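You operate a simulated robot arm through the tools that you are given. There is no shell and no other tool.

The job below is to be done with a simulated two-armed robot. You get a single attempt, and the scene is never put back.

## Task
Load the full tie pack and tie up the black cord.
Fine: the empty pack goes on the trolley top; lock the latch; free the cord and leave it in the cradle.

The check looks at the end state, three seconds after you hand in, the way a careful person would. Anything else that was tipped, shoved, dropped, spilled or broken makes it a failure.

## Robot
Two 7-joint arms with two-finger parallel grippers on one trunk that stands fixed in place. Base frame: the origin is at the foot of the trunk, x ahead of it, y to its left, z up. Units: mm, degrees, N and s.
The left shoulder is at [30, 119, 960], the right one opposite. With the tool pointing down near the work surface each hand reaches from about 160 to 500 mm from the base axis, measured 20 degrees to its own side. Payload 3.43 kg a hand.
Tool frame (each hand has its own): the origin (TCP) lies between the finger pads and is the grasp point; the fingertips stand 30 mm ahead of it; z points along the fingers, y is the line along which they close. Largest opening 94 mm; finger width 28, thickness 10; the body of the gripper, 50 by 96 mm, starts 55 mm behind the TCP.
Orientation is that of the tool frame in the base frame, as [roll, pitch, yaw] about the fixed x, y, z axes, in that order (R = Rz(yaw) Ry(pitch) Rx(roll)). With the fingers straight down and closing along the base's y, the tool's x points along the base's -x, its y along +y and its z along -z.

## Interface
- The arms move only by the tool drive_tool. It takes "left_increments", "right_increments" or both (then of equal length, played together; a hand with none holds still); each is a list of rows, each a list of 7 numbers: the turn, a rotation vector about the tool's x, y, z in degrees, then the shift along the tool's x, y, z in mm, then the opening, from 0 (shut) to 1 (fully open). In form: [[ax, ay, az, dx, dy, dz, grip], ...]. A call has 1 to 20 rows; each row shifts and turns the commanded pose from where the row before left it, along the tool's axes as they then stand. A row lasts 0.2 s, in which the tool goes at most 50 mm and 8.6 degrees; a call with a longer step from one row to the next is refused whole, and so is a gripper value outside its range. A pose out of reach is approached as far as the arm can. The call stops where the force on the tool passes 40 N (or 10 N more than at its start, if that is more) or the arm is blocked; 0.2 s more then pass. The fingers move at their own pace (about 72 mm/s each) and stop on an object; they squeeze with about 35 N. The grip force told is the motor's: it shows also when the fingers shut on nothing. Time passes only in rows, and 0.2 s behind the last, so rows that do not move let the fingers close. It gives the time, the measured TCP pose, the force on the tool (base axes), the opening and the grip force at its end, in the units of the frame above (readings bear some noise), with the torque about the TCP (base axes, N m) and any sound that the robot's microphone picked up.
- Cameras (640 x 400 px; columns grow to the right, rows downward): "scene" is now at [38.4, -12.4, 1643.3]; the picture's right is [-0.35, -0.94, 0.00], its down [-0.79, 0.30, -0.53] and it looks along [0.50, -0.19, -0.85] (base axes); focal length 328 px, centre (320, 200). "left" rides on the left gripper at [76, -14, -102] in its tool frame; the picture's right is [0.18, 0.98, 0.00], its down [-0.75, 0.14, -0.64] and it looks along [-0.63, 0.12, 0.77] (tool axes); focal length 243 px, centre (320, 200). "right" rides on the right gripper at [76, 14, -102] in its tool frame; the picture's right is [-0.18, 0.98, 0.00], its down [-0.75, -0.14, -0.64] and it looks along [-0.63, -0.12, 0.77] (tool axes); focal length 243 px, centre (320, 200). There is no depth. A picture from a camera that has moved, and an enlarged one, comes with that camera's place and axes in the base frame and with its lens. The place of the scene camera against the robot may be out by one fixed shift of up to 25 mm in any direction.
- capture(camera): a new picture of that camera. It takes no simulated time.
- slide_trunk(by): slides the trunk up (or, below 0, down) by that many mm; the arms and the scene camera ride with it, the base frame stays. It gives what a move gives, with no picture.
- pan_tilt(pan, tilt): turns the head with the scene camera to pan (to the left, within 143 degrees either way) and tilt (down, from -29 to 69), counted from straight ahead of the robot. It gives what a move gives.
- enlarge(camera, box): a new picture of the part [left, top, right, bottom] of that camera's present view, enlarged. It takes no simulated time.
- hand_in(): hands the job in; it is judged then, once.

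Places have to be worked out from the pictures, the camera data and where the tool is seen. Open the grippers and draw the arms clear of the work before you hand the job in, unless the task says otherwise.

The tools are called after ">>>" as a command line: name --argument value ..., lists and objects as JSON in quotes. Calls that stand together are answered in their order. drive_tool: Moves the arms, as the interface text tells. Its arguments: {"type":"object","properties":{"left_increments":{"type":"array","items":{"type":"array","items":{"type":"number"}}},"right_increments":{"type":"array","items":{"type":"array","items":{"type":"number"}}}},"required":[]} The other tools are called the same way: slide_trunk (by) slides the trunk up or down; pan_tilt (pan, tilt) turns the head that bears the scene camera; capture (camera) takes a picture; enlarge (camera, box) takes an enlarged picture of a part of a camera's view; hand_in () hands the job in.

At the start:

```text
clock: 0.0
left_tcp_pos: [429.3, 22.6, 1105.0]
left_ee_rot: [-179.9, 0.0, -180.0]
left_wrist_force: [0.8, -0.4, 0.6]
left_ft_torque: [-0.02, 0.0, 0.04]
left_opening: 94.0
left_grasp_force: 0.0
right_tcp_pos: [417.0, -407.0, 1110.1]
right_ee_rot: [-180.0, 0.0, 180.0]
right_wrist_force: [-0.5, 0.5, -0.2]
right_ft_torque: [-0.01, -0.02, -0.02]
right_opening: 94.1
right_grasp_force: 0.0
trunk travel left (down, up): [-225.0, 185.0]
head pan, tilt: [-20.5, 57.7]
```

scene: 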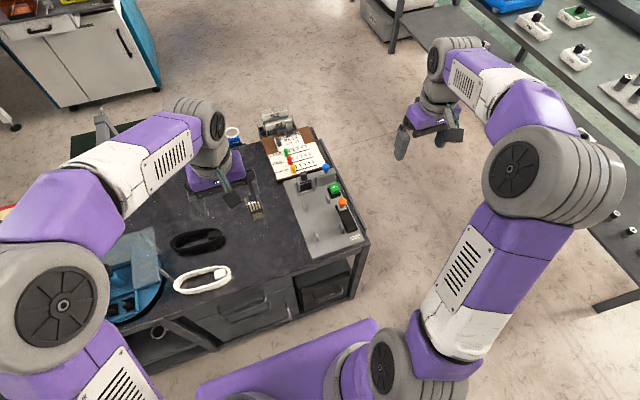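
right: 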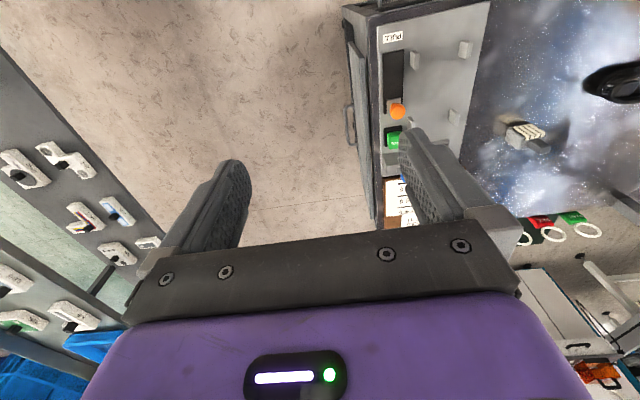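
left: 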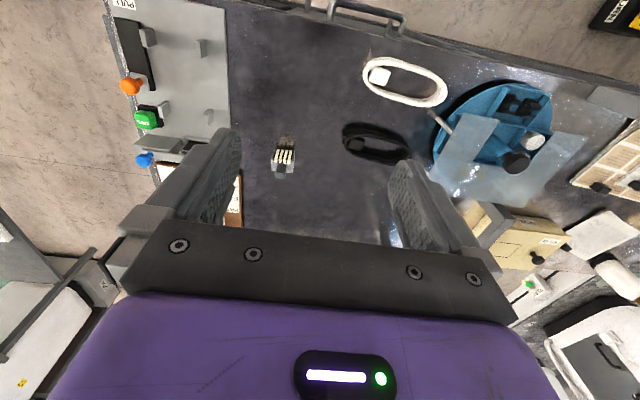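

I see a trolley with a grey tie machine on the right side, a black cord coil, a white cord coil and a small ribbed pack (perhaps the tie pack). I take enlarged pictures to work out what is what.

>>> enlarge --camera "scene" --box '[220, 100, 380, 260]'

>>> enlarge --camera "left" --box '[100, 0, 260, 230]'

>>> enlarge --camera "right" --box '[340, 0, 560, 240]'

>>> enlarge --camera "left" --box '[320, 40, 640, 260]'

```text
2.50 times, centred on (300, 180) of scene
camera zoom: at [38.4, -12.4, 1643.3], right [-0.35, -0.94, 0.0], down [-0.79, 0.3, -0.53], along [0.5, -0.19, -0.85], focal length 821 px, centre (370, 250)
```

zoom: 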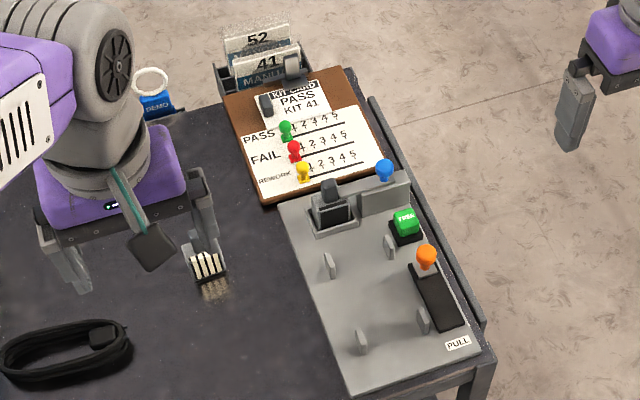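

```text
1.74 times, centred on (180, 115) of left
camera zoom: at [353.3, 9.1, 1207.3], right [-0.18, 0.98, 0.0], down [0.75, 0.14, 0.64], along [0.63, 0.12, -0.77], focal length 422 px, centre (564, 348)
```

zoom: 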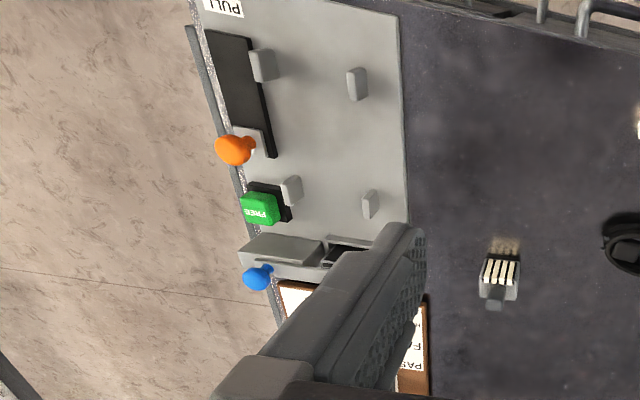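

```text
1.67 times, centred on (450, 120) of right
camera zoom: at [341.2, -393.4, 1213.1], right [0.18, 0.98, 0.0], down [0.75, -0.14, 0.64], along [0.63, -0.12, -0.77], focal length 404 px, centre (103, 333)
```

zoom: 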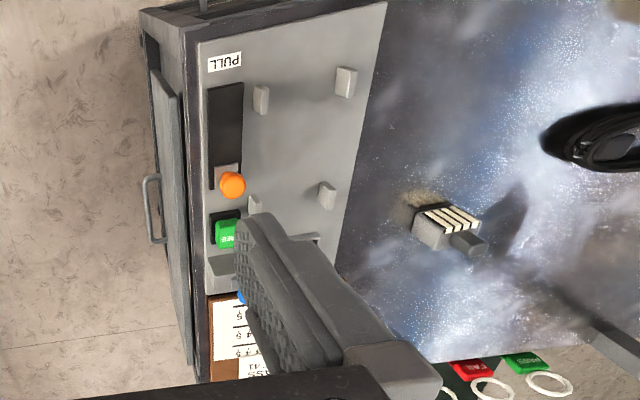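

```text
1.82 times, centred on (480, 150) of left
camera zoom: at [353.3, 9.1, 1207.3], right [-0.18, 0.98, 0.0], down [0.75, 0.14, 0.64], along [0.63, 0.12, -0.77], focal length 441 px, centre (29, 291)
```

zoom: 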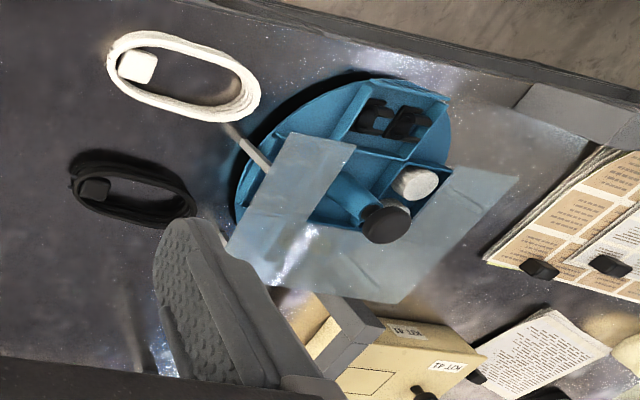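

The grey machine has cradle posts, an orange PULL handle, a green FREE button, a blue knob and a magazine. I move the left arm aside and the right hand back a bit, so that both cameras see the machine clearly.

>>> drive_tool --left_increments '[[0, 0, 0, 22, 37, 0, 1], [0, 0, 0, 22, 37, 0, 1], [0, 0, 0, 22, 37, 0, 1], [0, 0, 0, 22, 37, 0, 1], [0, 0, 0, 22, 37, 0, 1], [0, 0, 0, 22, 37, 0, 1]]' --right_increments '[[0, 0, 0, 11, 18, 0, 1], [0, 0, 0, 11, 18, 0, 1], [0, 0, 0, 11, 18, 0, 1], [0, 0, 0, 11, 18, 0, 1], [0, 0, 0, 11, 18, 0, 1], [0, 0, 0, 11, 18, 0, 1]]'

>>> capture --camera "scene"

>>> capture --camera "right"

>>> capture --camera "left"

```text
clock: 1.4
left_tcp_pos: [295.2, 246.8, 1104.2]
left_ee_rot: [180.0, 0.0, 180.0]
left_wrist_force: [0.4, 0.4, -0.5]
left_ft_torque: [0.02, 0.0, -0.03]
left_opening: 94.1
left_grasp_force: 0.0
right_tcp_pos: [351.1, -299.4, 1109.4]
right_ee_rot: [180.0, 0.1, 180.0]
right_wrist_force: [0.5, 0.9, -0.2]
right_ft_torque: [-0.01, 0.02, -0.01]
right_opening: 94.0
right_grasp_force: 0.1
trunk travel left (down, up): [-225.0, 185.0]
head pan, tilt: [-20.5, 57.7]
```

```text
taken
camera scene: at [37.2, -11.5, 1643.3], right [-0.35, -0.94, 0.0], down [-0.79, 0.3, -0.53], along [0.5, -0.19, -0.84], focal length 328 px, centre (320, 200)
```

scene: 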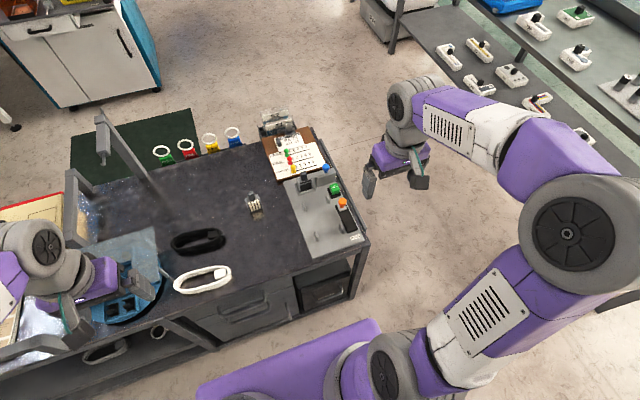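

```text
taken
camera right: at [273.5, -284.7, 1212.2], right [0.18, 0.98, 0.0], down [0.75, -0.14, 0.64], along [0.63, -0.12, -0.77], focal length 243 px, centre (320, 200)
```

right: 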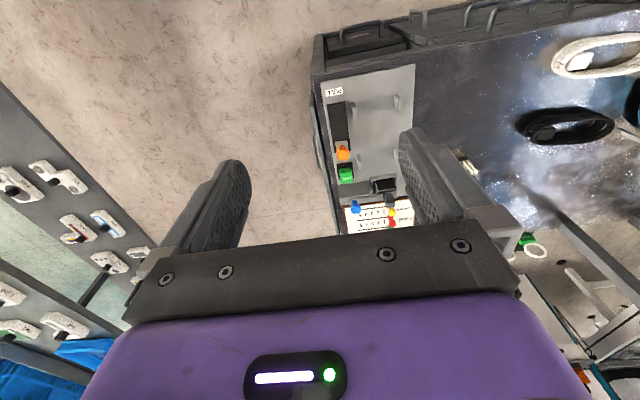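

```text
taken
camera left: at [219.8, 233.5, 1207.2], right [-0.18, 0.98, 0.0], down [0.75, 0.14, 0.64], along [0.63, 0.12, -0.77], focal length 243 px, centre (320, 200)
```

left: 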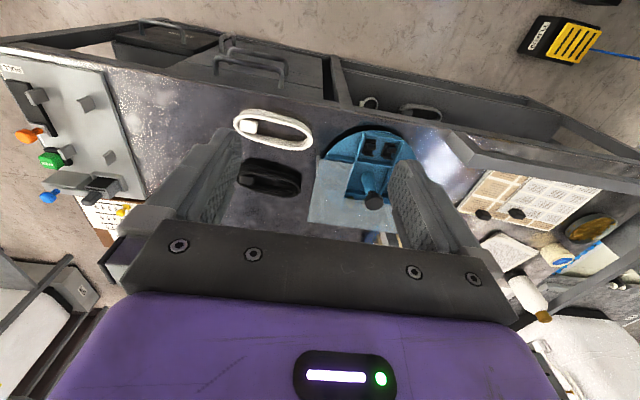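

The view is clear now; I enlarge the machine, the full pack and the cord in all three cameras.

>>> enlarge --camera "scene" --box '[270, 160, 370, 265]'

>>> enlarge --camera "scene" --box '[160, 180, 280, 300]'

>>> enlarge --camera "right" --box '[310, 60, 430, 240]'

>>> enlarge --camera "left" --box '[0, 50, 160, 230]'

>>> enlarge --camera "scene" --box '[250, 100, 350, 190]'

```text
3.81 times, centred on (320, 212) of scene
camera zoom: at [37.2, -11.5, 1643.3], right [-0.35, -0.94, 0.0], down [-0.79, 0.3, -0.53], along [0.5, -0.19, -0.84], focal length 1252 px, centre (320, 152)
```

zoom: 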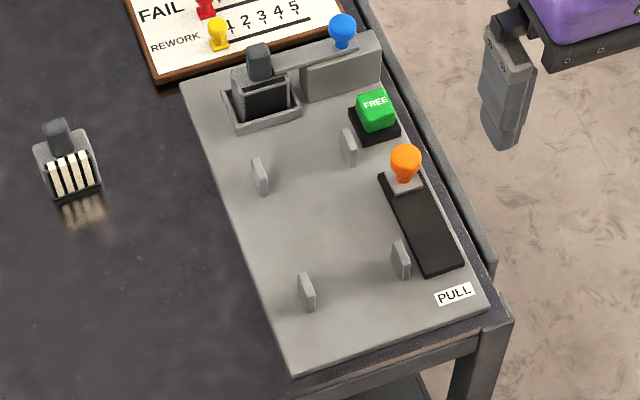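

```text
3.33 times, centred on (220, 240) of scene
camera zoom: at [37.2, -11.5, 1643.3], right [-0.35, -0.94, 0.0], down [-0.79, 0.3, -0.53], along [0.5, -0.19, -0.84], focal length 1095 px, centre (653, 67)
```

zoom: 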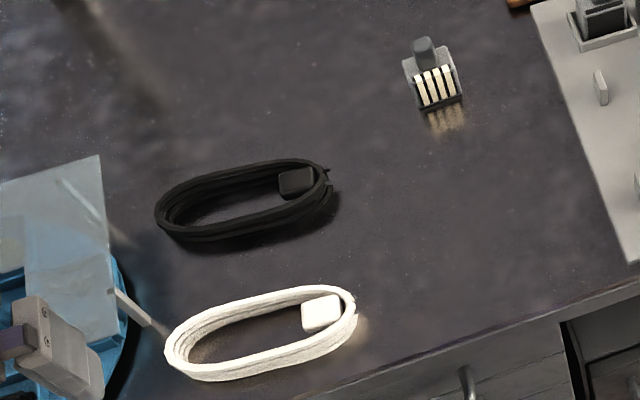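

```text
2.22 times, centred on (370, 150) of right
camera zoom: at [273.5, -284.7, 1212.2], right [0.18, 0.98, 0.0], down [0.75, -0.14, 0.64], along [0.63, -0.12, -0.77], focal length 539 px, centre (209, 311)
```

zoom: 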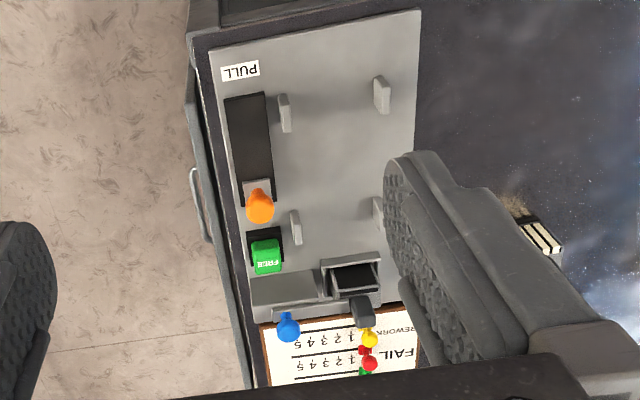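

```text
2.22 times, centred on (80, 140) of left
camera zoom: at [219.8, 233.5, 1207.2], right [-0.18, 0.98, 0.0], down [0.75, 0.14, 0.64], along [0.63, 0.12, -0.77], focal length 539 px, centre (853, 333)
```

zoom: 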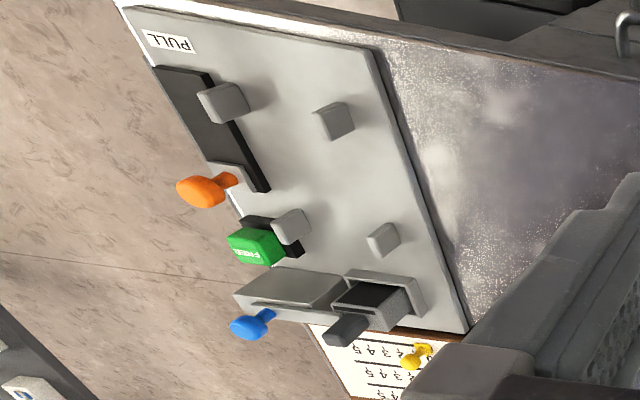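

```text
4.44 times, centred on (300, 145) of scene
camera zoom: at [37.2, -11.5, 1643.3], right [-0.35, -0.94, 0.0], down [-0.79, 0.3, -0.53], along [0.5, -0.19, -0.84], focal length 1460 px, centre (409, 444)
```

zoom: 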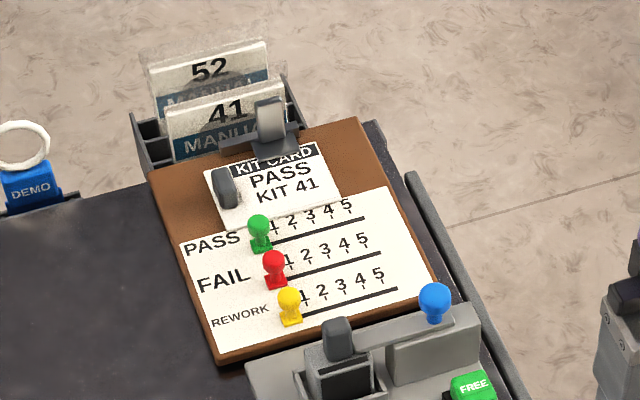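

The magazine in the machine holds an apparently empty pack with a grip tab; a bar with a blue knob sits next to it. I bring the right hand lower for a close view of the latch and the magazine.

>>> drive_tool --right_increments '[[0, 0, 0, -24, 11, 30, 1], [0, 0, 0, -24, 11, 30, 1], [0, 0, 0, -24, 11, 30, 1], [0, 0, 0, -24, 11, 30, 1], [0, 0, 0, -24, 11, 30, 1]]'

>>> capture --camera "right"

>>> enlarge --camera "right" --box '[230, 80, 430, 250]'

```text
clock: 2.6
left_tcp_pos: [297.1, 246.7, 1105.2]
left_ee_rot: [-180.0, 0.0, -180.0]
left_wrist_force: [0.7, 0.9, 0.5]
left_ft_torque: [0.01, -0.03, 0.0]
left_opening: 93.9
left_grasp_force: 0.1
right_tcp_pos: [472.6, -245.1, 961.2]
right_ee_rot: [-179.9, 0.0, 180.0]
right_wrist_force: [0.0, -0.2, -0.5]
right_ft_torque: [0.0, 0.03, -0.02]
right_opening: 93.8
right_grasp_force: 0.1
trunk travel left (down, up): [-225.0, 185.0]
head pan, tilt: [-20.5, 57.7]
```

```text
taken
camera right: at [395.0, -230.7, 1063.8], right [0.18, 0.98, 0.0], down [0.75, -0.14, 0.64], along [0.63, -0.12, -0.77], focal length 243 px, centre (320, 200)
```

right: 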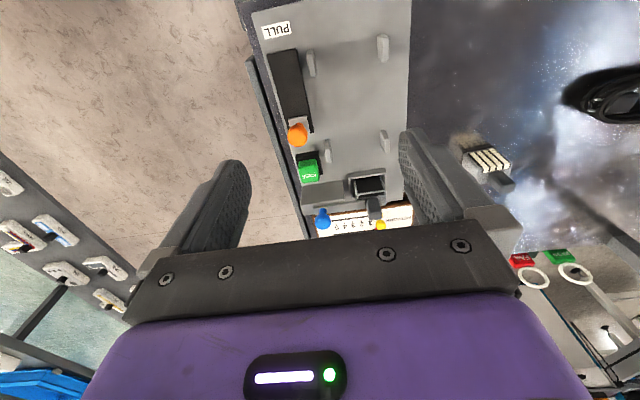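

```text
2.35 times, centred on (330, 165) of right
camera zoom: at [395.0, -230.7, 1063.8], right [0.18, 0.98, 0.0], down [0.75, -0.14, 0.64], along [0.63, -0.12, -0.77], focal length 571 px, centre (296, 282)
```

zoom: 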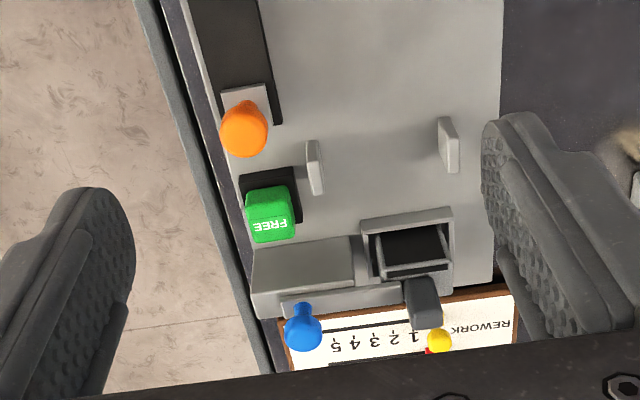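

The machine is lined up with the base x axis. I take tighter enlargements of the latch and the magazine to understand the latch's present state.

>>> enlarge --camera "scene" --box '[290, 155, 350, 205]'

>>> enlarge --camera "right" --box '[300, 150, 400, 240]'

>>> enlarge --camera "left" --box '[30, 150, 130, 220]'

>>> enlarge --camera "scene" --box '[235, 180, 275, 220]'

>>> enlarge --camera "right" --box '[440, 120, 530, 200]'

```text
8.00 times, centred on (320, 180) of scene
camera zoom: at [39.7, -12.2, 1643.2], right [-0.35, -0.94, 0.0], down [-0.79, 0.3, -0.53], along [0.5, -0.19, -0.85], focal length 2628 px, centre (320, 360)
```

zoom: 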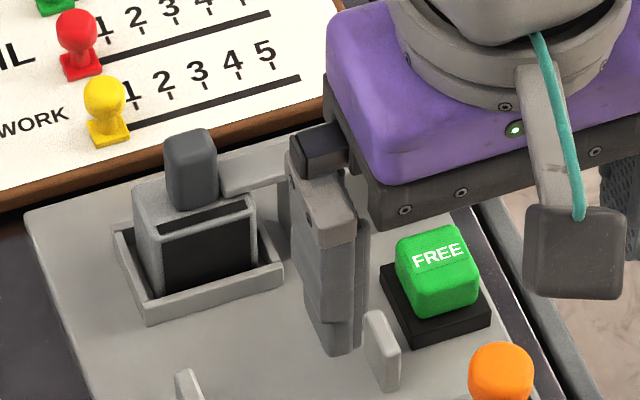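

```text
4.44 times, centred on (350, 195) of right
camera zoom: at [395.0, -230.7, 1063.8], right [0.18, 0.98, 0.0], down [0.75, -0.14, 0.64], along [0.63, -0.12, -0.77], focal length 1078 px, centre (187, 222)
```

zoom: 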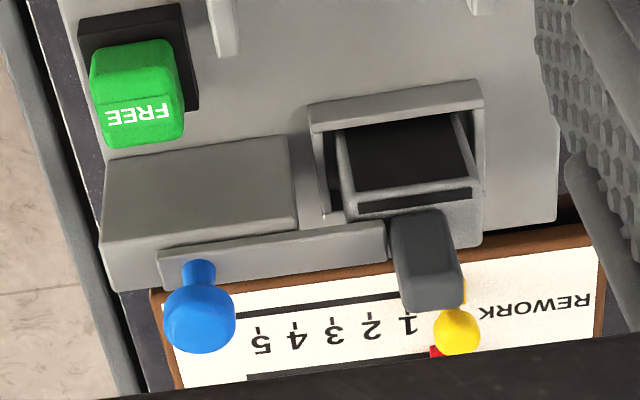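

```text
5.71 times, centred on (80, 185) of left
camera zoom: at [221.9, 232.7, 1207.0], right [-0.18, 0.98, 0.0], down [0.75, 0.14, 0.64], along [0.63, 0.12, -0.77], focal length 1386 px, centre (1691, 286)
```

zoom: 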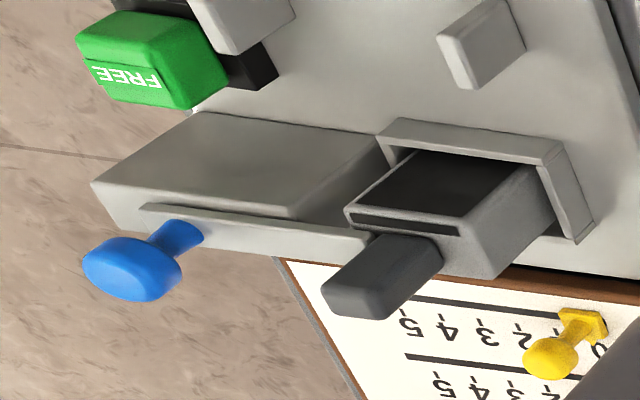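

```text
10.00 times, centred on (255, 200) of scene
camera zoom: at [39.7, -12.2, 1643.2], right [-0.35, -0.94, 0.0], down [-0.79, 0.3, -0.53], along [0.5, -0.19, -0.85], focal length 3285 px, centre (970, 200)
```

zoom: 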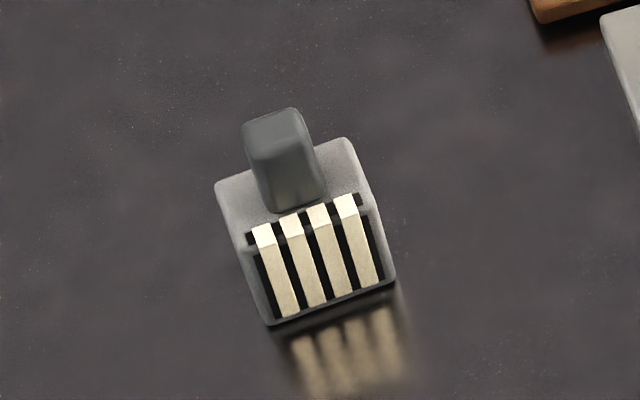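

```text
5.00 times, centred on (485, 160) of right
camera zoom: at [395.0, -230.7, 1063.8], right [0.18, 0.98, 0.0], down [0.75, -0.14, 0.64], along [0.63, -0.12, -0.77], focal length 1213 px, centre (-505, 400)
```

zoom: 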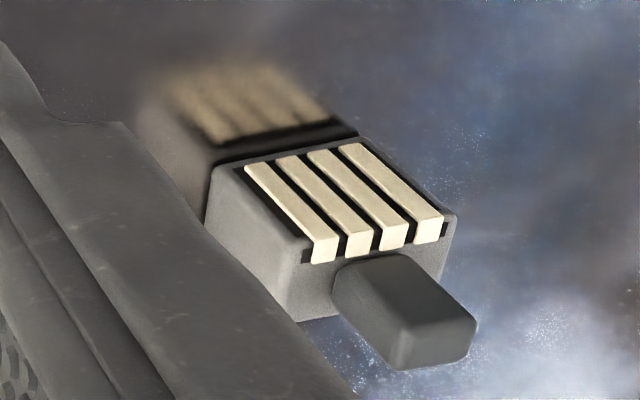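

Triangulating gives the blue knob at about (646, -274, 807), the latch bar reaching over the pack to y≈-210, and the empty pack's tab top at about (643, -199, 809). I test how far the right hand reaches at a safe height.

>>> drive_tool --right_increments '[[0, 0, 0, -32, 11, 12, 1], [0, 0, 0, -32, 11, 12, 1], [0, 0, 0, -32, 11, 12, 1], [0, 0, 0, -32, 11, 12, 1]]'

>>> capture --camera "scene"

>>> capture --camera "right"

```text
clock: 3.6
left_tcp_pos: [297.0, 247.7, 1104.4]
left_ee_rot: [180.0, 0.1, -179.9]
left_wrist_force: [-0.3, -0.4, 0.5]
left_ft_torque: [0.02, 0.02, 0.02]
left_opening: 94.0
left_grasp_force: 0.2
right_tcp_pos: [600.4, -200.2, 912.2]
right_ee_rot: [179.9, 0.0, 179.9]
right_wrist_force: [0.5, -0.4, 0.2]
right_ft_torque: [0.0, 0.02, 0.03]
right_opening: 94.1
right_grasp_force: 0.0
trunk travel left (down, up): [-225.0, 185.0]
head pan, tilt: [-20.5, 57.7]
```

```text
taken
camera scene: at [39.1, -12.2, 1643.2], right [-0.35, -0.94, 0.0], down [-0.79, 0.3, -0.53], along [0.5, -0.19, -0.85], focal length 328 px, centre (320, 200)
```

scene: 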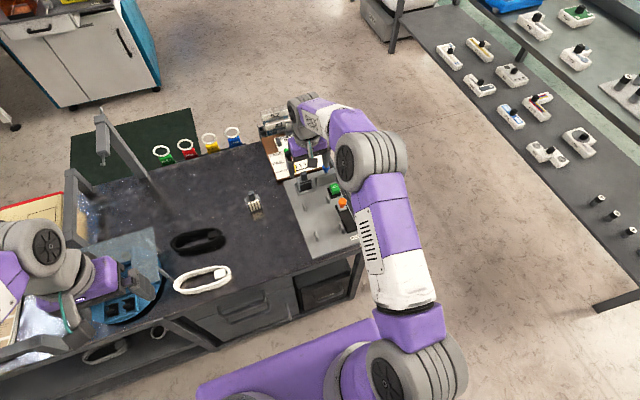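

```text
taken
camera right: at [522.5, -186.1, 1014.8], right [0.18, 0.98, 0.0], down [0.75, -0.14, 0.64], along [0.63, -0.12, -0.77], focal length 243 px, centre (320, 200)
```

right: 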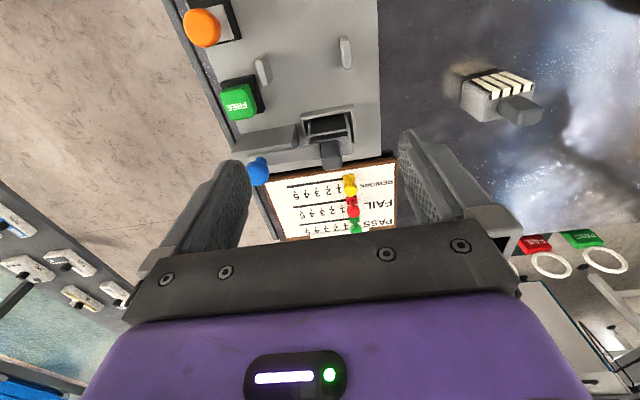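

The hand reaches x=600 well. I enlarge this nearly top-down view of the latch, the magazine and the full pack.

>>> enlarge --camera "right" --box '[210, 70, 400, 220]'

>>> enlarge --camera "right" --box '[430, 40, 570, 150]'

```text
2.67 times, centred on (305, 145) of right
camera zoom: at [522.5, -186.1, 1014.8], right [0.18, 0.98, 0.0], down [0.75, -0.14, 0.64], along [0.63, -0.12, -0.77], focal length 647 px, centre (360, 347)
```

zoom: 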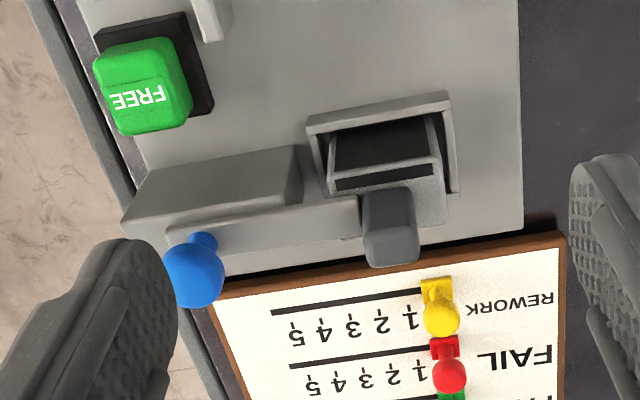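

```text
3.64 times, centred on (500, 95) of right
camera zoom: at [522.5, -186.1, 1014.8], right [0.18, 0.98, 0.0], down [0.75, -0.14, 0.64], along [0.63, -0.12, -0.77], focal length 882 px, centre (-334, 582)
```

zoom: 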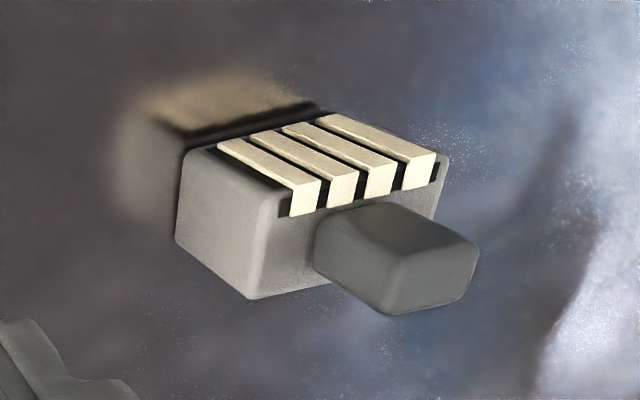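

The latch is a bar carrying the blue knob, lying over the back corner of the pack beside its tab, so it looks locked now and likely slides along y. I bring the right hand above the blue knob with the fingers half open.

>>> drive_tool --right_increments '[[0, 0, 0, -15.3, -24.7, 14, 0.6], [0, 0, 0, -15.3, -24.7, 14, 0.6], [0, 0, 0, -15.3, -24.7, 14, 0.6]]'

>>> capture --camera "right"

>>> enlarge --camera "left" --box '[0, 100, 160, 240]'

```text
clock: 4.4
left_tcp_pos: [297.6, 245.3, 1104.0]
left_ee_rot: [180.0, 0.0, -180.0]
left_wrist_force: [-0.1, -0.4, 0.3]
left_ft_torque: [0.0, 0.03, 0.03]
left_opening: 94.4
left_grasp_force: 0.0
right_tcp_pos: [643.9, -273.3, 868.4]
right_ee_rot: [179.9, -0.2, -179.9]
right_wrist_force: [0.1, 0.1, 0.1]
right_ft_torque: [0.03, 0.03, 0.0]
right_opening: 56.5
right_grasp_force: 0.2
trunk travel left (down, up): [-225.0, 185.0]
head pan, tilt: [-20.5, 57.7]
```

```text
taken
camera right: at [568.3, -259.5, 972.1], right [0.18, 0.98, 0.0], down [0.76, -0.14, 0.64], along [0.63, -0.12, -0.77], focal length 243 px, centre (320, 200)
```

right: 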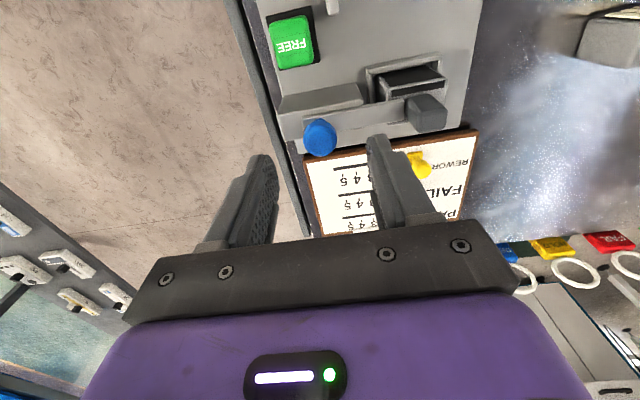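

```text
2.86 times, centred on (80, 170) of left
camera zoom: at [222.0, 232.0, 1207.1], right [-0.18, 0.98, 0.0], down [0.75, 0.14, 0.64], along [0.63, 0.12, -0.77], focal length 693 px, centre (1006, 286)
```

zoom: 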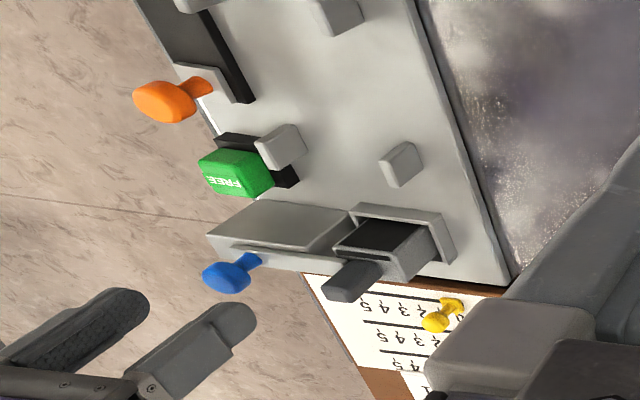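

All views agree on the knob at about (645, -274, 806), ball ≈26 mm wide. I lower the hand so the fingertips straddle the ball but stay above the bar, then close.

>>> drive_tool --right_increments '[[0, 0, 0, -0.7, -0.3, 23, 0.6], [0, 0, 0, -0.7, -0.4, 23.4, 0.6]]'

>>> capture --camera "right"

>>> enlarge --camera "left" --box '[0, 100, 160, 240]'

```text
clock: 5.0
left_tcp_pos: [296.8, 246.3, 1105.5]
left_ee_rot: [-180.0, 0.1, 180.0]
left_wrist_force: [-0.8, -0.7, 0.2]
left_ft_torque: [0.0, 0.0, -0.02]
left_opening: 94.0
left_grasp_force: 0.0
right_tcp_pos: [641.4, -273.1, 825.5]
right_ee_rot: [179.9, 0.2, -180.0]
right_wrist_force: [0.5, -0.7, 1.2]
right_ft_torque: [-0.02, -0.01, -0.01]
right_opening: 56.4
right_grasp_force: 0.0
right hand out of reach, approached as far as the arm can: row 1
trunk travel left (down, up): [-225.0, 185.0]
head pan, tilt: [-20.5, 57.7]
```

```text
taken
camera right: at [564.0, -259.1, 927.6], right [0.18, 0.98, 0.0], down [0.75, -0.14, 0.64], along [0.63, -0.12, -0.77], focal length 243 px, centre (320, 200)
```

right: 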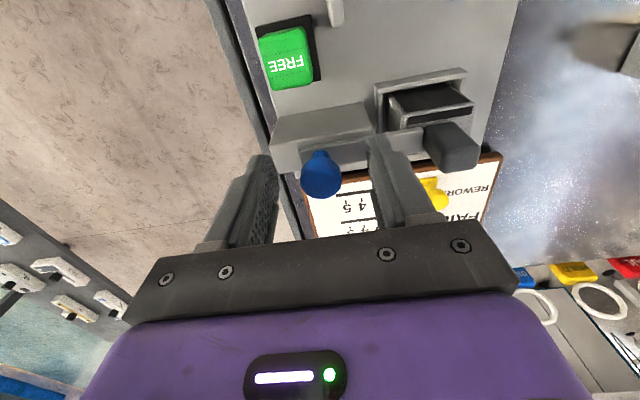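

```text
2.86 times, centred on (80, 170) of left
camera zoom: at [221.0, 232.6, 1207.2], right [-0.18, 0.98, 0.0], down [0.75, 0.14, 0.64], along [0.63, 0.12, -0.77], focal length 693 px, centre (1006, 286)
```

zoom: 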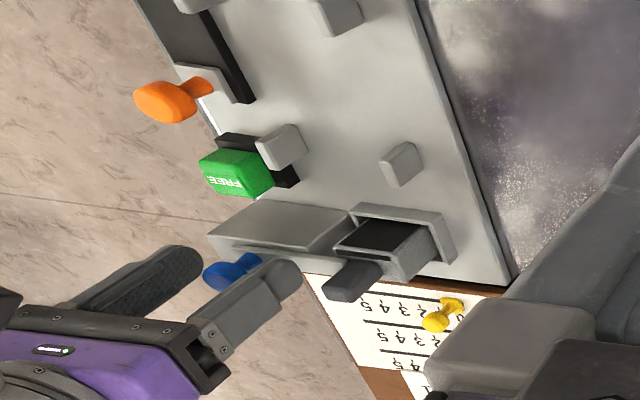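

The right arm is at its reach limit here (x≈641 at z≈825) with the trunk at this height. I raise the hand and lower the trunk by 100 mm to see if that gives more reach near the surface.

>>> drive_tool --right_increments '[[0, 0, 0, 0, 0, -40, 0.6], [0, 0, 0, 0, 0, -40, 0.6], [0, 0, 0, 0, 0, -40, 0.6]]'

>>> slide_trunk --by -100

>>> capture --camera "scene"

```text
clock: 5.8
left_tcp_pos: [296.6, 246.3, 1105.6]
left_ee_rot: [180.0, 0.0, -180.0]
left_wrist_force: [0.1, -0.1, 0.5]
left_ft_torque: [-0.02, -0.01, -0.02]
left_opening: 93.6
left_grasp_force: 0.1
right_tcp_pos: [641.2, -270.4, 946.5]
right_ee_rot: [179.9, 0.0, 180.0]
right_wrist_force: [-0.4, 0.0, 0.9]
right_ft_torque: [-0.01, 0.0, 0.0]
right_opening: 56.5
right_grasp_force: 0.0
trunk travel left (down, up): [-225.0, 185.0]
head pan, tilt: [-20.5, 57.7]
```

```text
clock: 7.1
left_tcp_pos: [296.5, 245.5, 1004.7]
left_ee_rot: [180.0, 0.0, -179.9]
left_wrist_force: [-0.1, -1.6, -0.2]
left_ft_torque: [0.03, 0.03, 0.02]
left_opening: 94.0
left_grasp_force: 0.1
right_tcp_pos: [640.5, -272.3, 845.2]
right_ee_rot: [180.0, 0.0, 179.8]
right_wrist_force: [0.0, 0.3, 0.4]
right_ft_torque: [0.01, 0.01, 0.02]
right_opening: 56.5
right_grasp_force: 0.0
trunk travel left (down, up): [-125.0, 285.0]
head pan, tilt: [-20.5, 57.7]
```

```text
taken
camera scene: at [38.2, -12.4, 1543.4], right [-0.35, -0.94, 0.0], down [-0.79, 0.3, -0.53], along [0.5, -0.19, -0.85], focal length 328 px, centre (320, 200)
```

scene: 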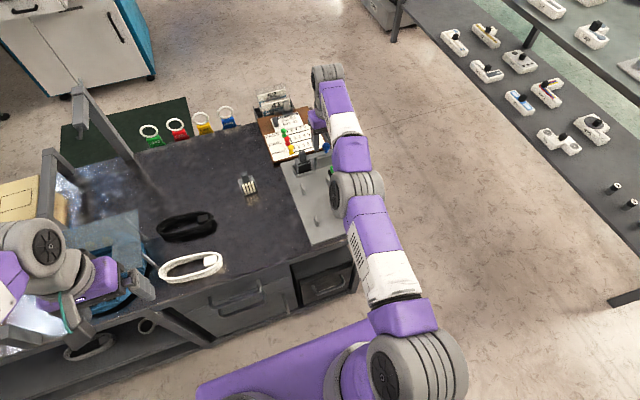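

With the trunk lowered, the arm is less stretched. I test the reach by going 25 mm farther out at this safe height.

>>> drive_tool --right_increments '[[0, 0, 0, -15, 0, 0, 0.6], [0, 0, 0, -15, 0, 0, 0.6]]'

>>> capture --camera "right"

```text
clock: 7.7
left_tcp_pos: [296.2, 246.1, 1004.0]
left_ee_rot: [-180.0, -0.1, -179.9]
left_wrist_force: [0.7, 1.0, 0.2]
left_ft_torque: [-0.04, -0.03, -0.01]
left_opening: 93.9
left_grasp_force: 0.0
right_tcp_pos: [643.6, -270.2, 844.2]
right_ee_rot: [180.0, 0.0, 180.0]
right_wrist_force: [-0.2, -0.6, 0.7]
right_ft_torque: [-0.03, 0.01, 0.01]
right_opening: 56.4
right_grasp_force: 0.0
right hand out of reach, approached as far as the arm can: row 1, 2
trunk travel left (down, up): [-125.0, 285.0]
head pan, tilt: [-20.5, 57.7]
```

```text
taken
camera right: at [566.1, -256.4, 947.6], right [0.18, 0.98, 0.0], down [0.75, -0.14, 0.64], along [0.63, -0.12, -0.77], focal length 243 px, centre (320, 200)
```

right: 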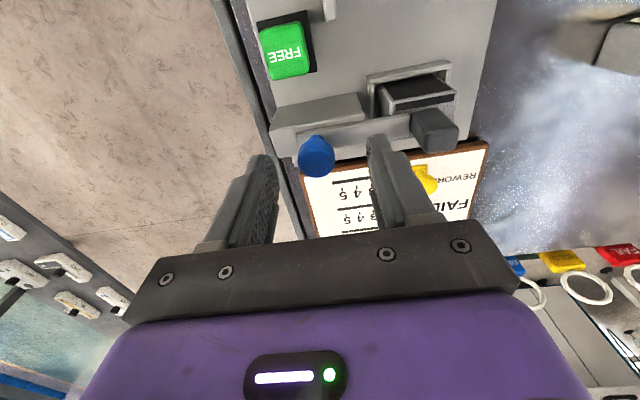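

The limit is about x≈644 here, roughly 633 mm from the shoulder, which is just enough for the knob. I step back 10 mm to learn where the commanded pose stands now.

>>> drive_tool --right_increments '[[0, 0, 0, 10, 0, 0, 0.6]]'

```text
clock: 8.1
left_tcp_pos: [296.3, 246.0, 1004.9]
left_ee_rot: [179.9, 0.0, -179.9]
left_wrist_force: [-0.9, -0.2, 0.0]
left_ft_torque: [-0.01, 0.02, 0.0]
left_opening: 94.1
left_grasp_force: 0.0
right_tcp_pos: [640.7, -272.2, 845.1]
right_ee_rot: [180.0, 0.0, -179.9]
right_wrist_force: [0.4, -0.4, -0.1]
right_ft_torque: [-0.01, 0.04, 0.02]
right_opening: 56.3
right_grasp_force: 0.1
right hand out of reach, approached as far as the arm can: row 1
trunk travel left (down, up): [-125.0, 285.0]
head pan, tilt: [-20.5, 57.7]
```

The commanded pose accumulates beyond reach, so I bring it back and tilt the fingers 12° outward, which should gain reach.

>>> drive_tool --right_increments '[[0, 0, 0, 15, 0, 0, 0.6], [0, -6, 0, 0, 0, 0, 0.6], [0, -6, 0, 0, 0, 0, 0.6]]'

>>> capture --camera "right"

```text
clock: 8.9
left_tcp_pos: [296.6, 246.8, 1004.6]
left_ee_rot: [179.9, 0.1, 179.9]
left_wrist_force: [-0.9, -0.1, -0.1]
left_ft_torque: [-0.01, -0.04, 0.01]
left_opening: 93.9
left_grasp_force: 0.1
right_tcp_pos: [684.2, -277.9, 848.1]
right_ee_rot: [-179.9, 11.8, 179.9]
right_wrist_force: [0.8, -0.6, 0.0]
right_ft_torque: [-0.02, 0.0, -0.03]
right_opening: 56.4
right_grasp_force: 0.0
right hand out of reach, approached as far as the arm can: row 1, 2, 3
trunk travel left (down, up): [-125.0, 285.0]
head pan, tilt: [-20.5, 57.7]
```

```text
taken
camera right: at [586.7, -264.5, 933.0], right [0.18, 0.98, 0.04], down [0.61, -0.14, 0.78], along [0.78, -0.12, -0.62], focal length 243 px, centre (320, 200)
```

right: 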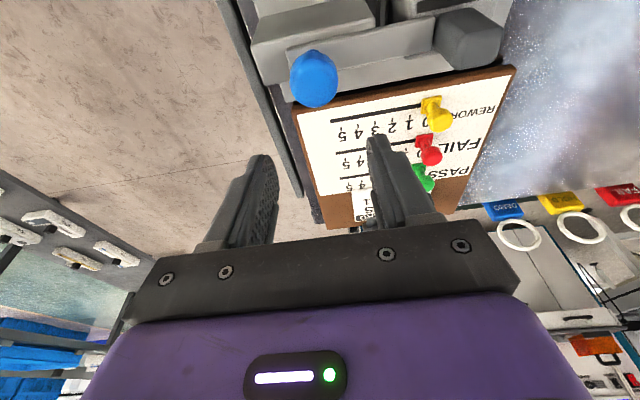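

The tilt gained about 40 mm of reach (x=684 now). I move back 40 mm in base x at constant height, so that the commanded pose is within reach and over the knob.

>>> drive_tool --right_increments '[[0, 0, 0, 39.1, 0, -8.3, 0.6]]'

>>> capture --camera "right"

```text
clock: 9.3
left_tcp_pos: [297.2, 246.2, 1004.6]
left_ee_rot: [-180.0, -0.1, 179.9]
left_wrist_force: [-0.2, -0.3, 0.4]
left_ft_torque: [-0.01, -0.02, -0.01]
left_opening: 94.1
left_grasp_force: 0.0
right_tcp_pos: [682.1, -283.2, 850.1]
right_ee_rot: [-180.0, 12.0, 179.9]
right_wrist_force: [-0.3, -0.3, -0.4]
right_ft_torque: [-0.01, 0.02, -0.01]
right_opening: 56.5
right_grasp_force: 0.0
right hand out of reach, approached as far as the arm can: row 1
trunk travel left (down, up): [-125.0, 285.0]
head pan, tilt: [-20.5, 57.7]
```

```text
taken
camera right: at [585.7, -269.3, 935.6], right [0.18, 0.98, 0.04], down [0.6, -0.14, 0.78], along [0.78, -0.12, -0.62], focal length 243 px, centre (320, 200)
```

right: 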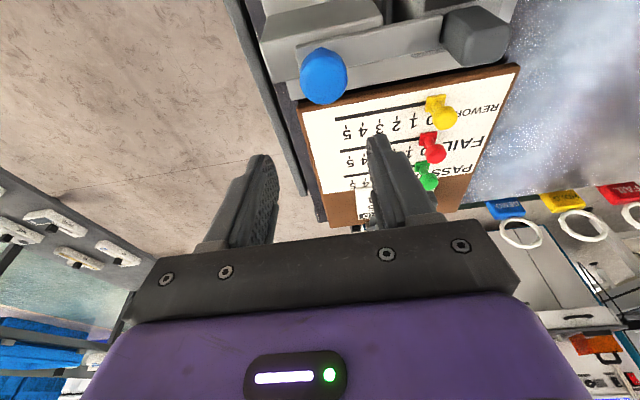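

The arm seems stuck at full stretch (a straight elbow), since the commanded pose should be well inside reach now. I raise the hand 40 mm, then draw back, to get it off the singular pose.

>>> drive_tool --right_increments '[[0, 0, 0, 8.3, 0, -39.1, 0.6]]'

>>> capture --camera "scene"

```text
clock: 9.7
left_tcp_pos: [296.9, 246.3, 1004.2]
left_ee_rot: [179.9, 0.0, 180.0]
left_wrist_force: [-0.8, -0.2, 0.1]
left_ft_torque: [0.01, 0.01, -0.01]
left_opening: 94.1
left_grasp_force: 0.1
right_tcp_pos: [677.6, -284.8, 888.8]
right_ee_rot: [180.0, 11.9, -180.0]
right_wrist_force: [-0.7, -0.7, -0.1]
right_ft_torque: [0.0, -0.04, -0.02]
right_opening: 56.3
right_grasp_force: 0.1
right hand out of reach, approached as far as the arm can: row 1
trunk travel left (down, up): [-125.0, 285.0]
head pan, tilt: [-20.5, 57.7]
```

```text
taken
camera scene: at [37.6, -12.1, 1543.3], right [-0.35, -0.94, 0.0], down [-0.79, 0.3, -0.53], along [0.5, -0.19, -0.85], focal length 328 px, centre (320, 200)
```

scene: 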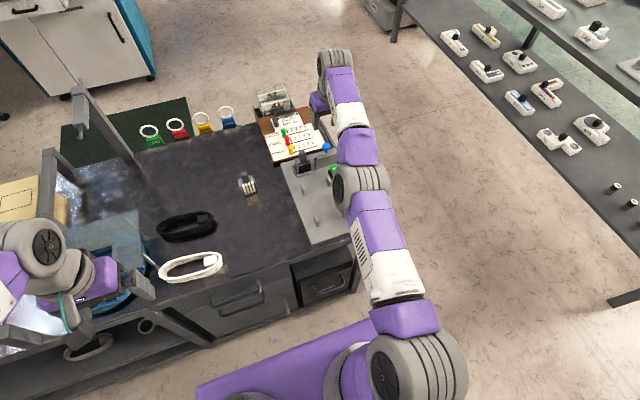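

The height followed but x did not. I draw back farther in base x to bend the elbow again.

>>> drive_tool --right_increments '[[0, 0, 0, 39.1, 0, -8.3, 0.6], [0, 0, 0, 39.1, 0, -8.3, 0.6]]'

```text
clock: 10.3
left_tcp_pos: [295.3, 246.0, 1005.5]
left_ee_rot: [180.0, 0.0, -179.9]
left_wrist_force: [0.6, 1.0, -0.3]
left_ft_torque: [0.0, 0.01, -0.01]
left_opening: 94.2
left_grasp_force: 0.0
right_tcp_pos: [674.6, -296.7, 897.0]
right_ee_rot: [-180.0, 11.9, 179.9]
right_wrist_force: [0.2, -0.7, 0.0]
right_ft_torque: [-0.01, 0.0, 0.03]
right_opening: 56.3
right_grasp_force: 0.0
right hand out of reach, approached as far as the arm can: row 1, 2
trunk travel left (down, up): [-125.0, 285.0]
head pan, tilt: [-20.5, 57.7]
```

The straight arm only slides sideways, as expected at a singular pose. I command a sideways move (toward +y) with the commanded x kept well inside reach, so the elbow can bend.

>>> drive_tool --right_increments '[[0, 0, 0, -19.6, 40, 4.2, 0.6], [0, 0, 0, -19.6, 40, 4.2, 0.6], [0, 0, 0, -9.8, 40, 2.1, 0.6]]'

```text
clock: 11.1
left_tcp_pos: [296.0, 246.8, 1005.1]
left_ee_rot: [-179.9, 0.0, -180.0]
left_wrist_force: [-0.3, 0.6, 0.5]
left_ft_torque: [-0.01, 0.01, 0.0]
left_opening: 94.2
left_grasp_force: 0.0
right_tcp_pos: [690.1, -170.0, 891.5]
right_ee_rot: [-179.9, 12.0, -179.9]
right_wrist_force: [-0.6, -0.5, 0.2]
right_ft_torque: [-0.01, 0.0, 0.01]
right_opening: 56.2
right_grasp_force: 0.1
right hand out of reach, approached as far as the arm can: row 1, 2, 3
trunk travel left (down, up): [-125.0, 285.0]
head pan, tilt: [-20.5, 57.7]
```

Still stretched. I try a vertical move up with some pull back, which should involve the elbow's bending plane.

>>> drive_tool --right_increments '[[0, 0, 0, 8.3, 0, -39.1, 0.6], [0, 0, 0, 8.3, 0, -39.1, 0.6], [0, 0, 0, 8.3, 0, -39.1, 0.6], [0, 0, 0, 8.3, 0, -39.1, 0.6]]'

>>> capture --camera "scene"

```text
clock: 12.1
left_tcp_pos: [295.9, 247.9, 1004.1]
left_ee_rot: [179.9, 0.1, -180.0]
left_wrist_force: [-0.4, 0.2, -0.1]
left_ft_torque: [-0.01, -0.02, 0.0]
left_opening: 94.0
left_grasp_force: 0.0
right_tcp_pos: [646.0, -171.3, 1045.6]
right_ee_rot: [-180.0, 11.9, -180.0]
right_wrist_force: [0.7, 0.4, 0.0]
right_ft_torque: [-0.02, 0.0, 0.01]
right_opening: 56.7
right_grasp_force: 0.1
right hand out of reach, approached as far as the arm can: row 1, 2, 3
trunk travel left (down, up): [-125.0, 285.0]
head pan, tilt: [-20.5, 57.7]
```

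```text
taken
camera scene: at [37.8, -12.2, 1543.3], right [-0.35, -0.94, 0.0], down [-0.79, 0.3, -0.53], along [0.5, -0.19, -0.85], focal length 328 px, centre (320, 200)
```

scene: 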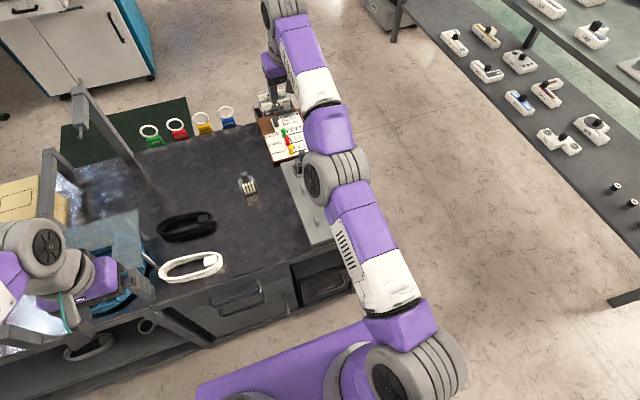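

Row 4 was reached, so the arm is off the singular pose. I draw it back in x to bend the elbow, and will use a tilted tool to stay away from full stretch.

>>> drive_tool --right_increments '[[0, 0, 0, 32.6, 0, -6.9, 0.6], [0, 0, 0, 32.6, 0, -6.9, 0.6], [0, 0, 0, 32.6, 0, -6.9, 0.6]]'

```text
clock: 12.9
left_tcp_pos: [297.5, 247.0, 1004.6]
left_ee_rot: [-180.0, 0.0, 180.0]
left_wrist_force: [0.5, 0.2, 0.0]
left_ft_torque: [0.0, -0.03, 0.03]
left_opening: 94.0
left_grasp_force: 0.0
right_tcp_pos: [631.5, -171.6, 1077.8]
right_ee_rot: [-180.0, 12.0, -179.9]
right_wrist_force: [0.0, -0.4, -0.2]
right_ft_torque: [0.02, 0.02, -0.03]
right_opening: 56.3
right_grasp_force: 0.0
right hand out of reach, approached as far as the arm can: row 1, 2, 3
trunk travel left (down, up): [-125.0, 285.0]
head pan, tilt: [-20.5, 57.7]
```

Pulling straight back only slides the straight arm around. A step along the tool's own axis (down) is mostly tangential with an inward part, so it should bend the elbow; there is nothing below at that height.

>>> drive_tool --right_increments '[[0, 0, 0, 0, 0, 35, 0.6], [0, 0, 0, 4, 0, 35, 0.6], [0, 0, 0, 8, 0, 35, 0.6]]'

```text
clock: 13.7
left_tcp_pos: [296.8, 245.9, 1004.4]
left_ee_rot: [-180.0, -0.1, 180.0]
left_wrist_force: [0.6, -0.2, 0.5]
left_ft_torque: [-0.01, 0.01, -0.02]
left_opening: 94.0
left_grasp_force: 0.1
right_tcp_pos: [668.9, -169.0, 981.7]
right_ee_rot: [-180.0, 12.0, -180.0]
right_wrist_force: [-0.3, -0.1, 0.3]
right_ft_torque: [-0.01, -0.03, -0.02]
right_opening: 56.6
right_grasp_force: 0.0
right hand out of reach, approached as far as the arm can: row 1, 2, 3
trunk travel left (down, up): [-125.0, 285.0]
head pan, tilt: [-20.5, 57.7]
```

The arm slides on its outer sphere. Moving up with an inward part worked before, so I repeat that with more rows and see which rows are reached.

>>> drive_tool --right_increments '[[0, 0, 0, 14.6, 0, -36.9, 0.6], [0, 0, 0, 14.6, 0, -36.9, 0.6], [0, 0, 0, 14.6, 0, -36.9, 0.6], [0, 0, 0, 14.6, 0, -36.9, 0.6], [0, 0, 0, 14.6, 0, -36.9, 0.6]]'

```text
clock: 14.9
left_tcp_pos: [296.7, 245.9, 1005.7]
left_ee_rot: [-180.0, 0.1, 179.9]
left_wrist_force: [-0.3, -0.6, -0.3]
left_ft_torque: [0.02, -0.01, 0.03]
left_opening: 94.2
left_grasp_force: 0.0
right_tcp_pos: [583.7, -171.9, 1160.1]
right_ee_rot: [180.0, 12.0, -180.0]
right_wrist_force: [-0.6, -0.8, 1.0]
right_ft_torque: [0.01, -0.01, -0.02]
right_opening: 56.4
right_grasp_force: 0.0
right hand out of reach, approached as far as the arm can: row 1, 2, 3
trunk travel left (down, up): [-125.0, 285.0]
head pan, tilt: [-20.5, 57.7]
```

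Rows 4 and 5 were reached. I try pulling straight back again from here.

>>> drive_tool --right_increments '[[0, 0, 0, 19.6, 0, -4.2, 0.6], [0, 0, 0, 19.6, 0, -4.2, 0.6], [0, 0, 0, 29.3, 0, -6.2, 0.6], [0, 0, 0, 29.3, 0, -6.2, 0.6]]'

>>> capture --camera "scene"

```text
clock: 15.9
left_tcp_pos: [297.1, 246.6, 1005.2]
left_ee_rot: [-179.9, 0.0, 180.0]
left_wrist_force: [-0.3, -1.0, -0.2]
left_ft_torque: [-0.04, -0.01, 0.0]
left_opening: 94.1
left_grasp_force: 0.1
right_tcp_pos: [560.1, -170.4, 1191.9]
right_ee_rot: [180.0, 11.8, -179.9]
right_wrist_force: [-1.0, 0.1, -0.7]
right_ft_torque: [0.04, 0.03, -0.04]
right_opening: 56.2
right_grasp_force: 0.1
right hand out of reach, approached as far as the arm can: row 1, 2, 3, 4
trunk travel left (down, up): [-125.0, 285.0]
head pan, tilt: [-20.5, 57.7]
```

```text
taken
camera scene: at [37.9, -12.2, 1543.3], right [-0.35, -0.94, 0.0], down [-0.79, 0.3, -0.53], along [0.5, -0.19, -0.85], focal length 328 px, centre (320, 200)
```

scene: 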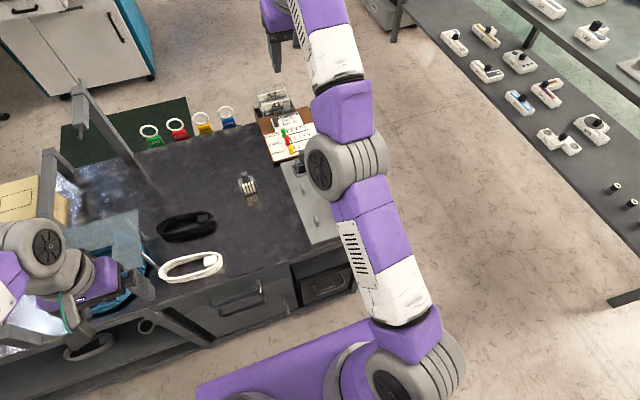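

The elbow seems to bend only sideways (at the start it stuck out to the right, with the forearm turned in to the left). So I move toward +y with a clear inward part to bend it.

>>> drive_tool --right_increments '[[0, 0, 0, 16.3, 40, 4.7, 0.6], [0, 0, 0, 16.3, 40, 4.7, 0.6], [0, 0, 0, 16.3, 40, 4.7, 0.6], [0, 0, 0, 16.3, 40, 4.7, 0.6]]'

>>> capture --camera "scene"

```text
clock: 16.9
left_tcp_pos: [297.4, 247.3, 1005.1]
left_ee_rot: [-179.9, 0.0, 179.9]
left_wrist_force: [0.0, 0.5, 0.9]
left_ft_torque: [-0.04, -0.01, -0.05]
left_opening: 94.3
left_grasp_force: 0.0
right_tcp_pos: [536.4, -1.4, 1182.4]
right_ee_rot: [-179.9, 11.9, -179.9]
right_wrist_force: [0.9, -0.6, -0.3]
right_ft_torque: [-0.03, 0.02, 0.01]
right_opening: 56.7
right_grasp_force: 0.1
right hand out of reach, approached as far as the arm can: row 1, 2, 3, 4
trunk travel left (down, up): [-125.0, 285.0]
head pan, tilt: [-20.5, 57.7]
```

```text
taken
camera scene: at [38.1, -11.6, 1543.3], right [-0.35, -0.94, 0.0], down [-0.79, 0.3, -0.53], along [0.5, -0.19, -0.85], focal length 328 px, centre (320, 200)
```

scene: 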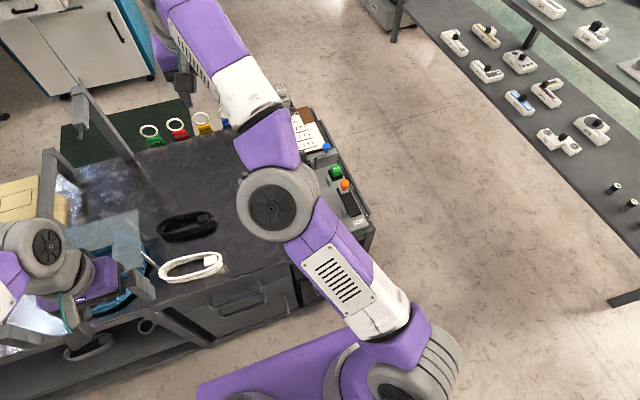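

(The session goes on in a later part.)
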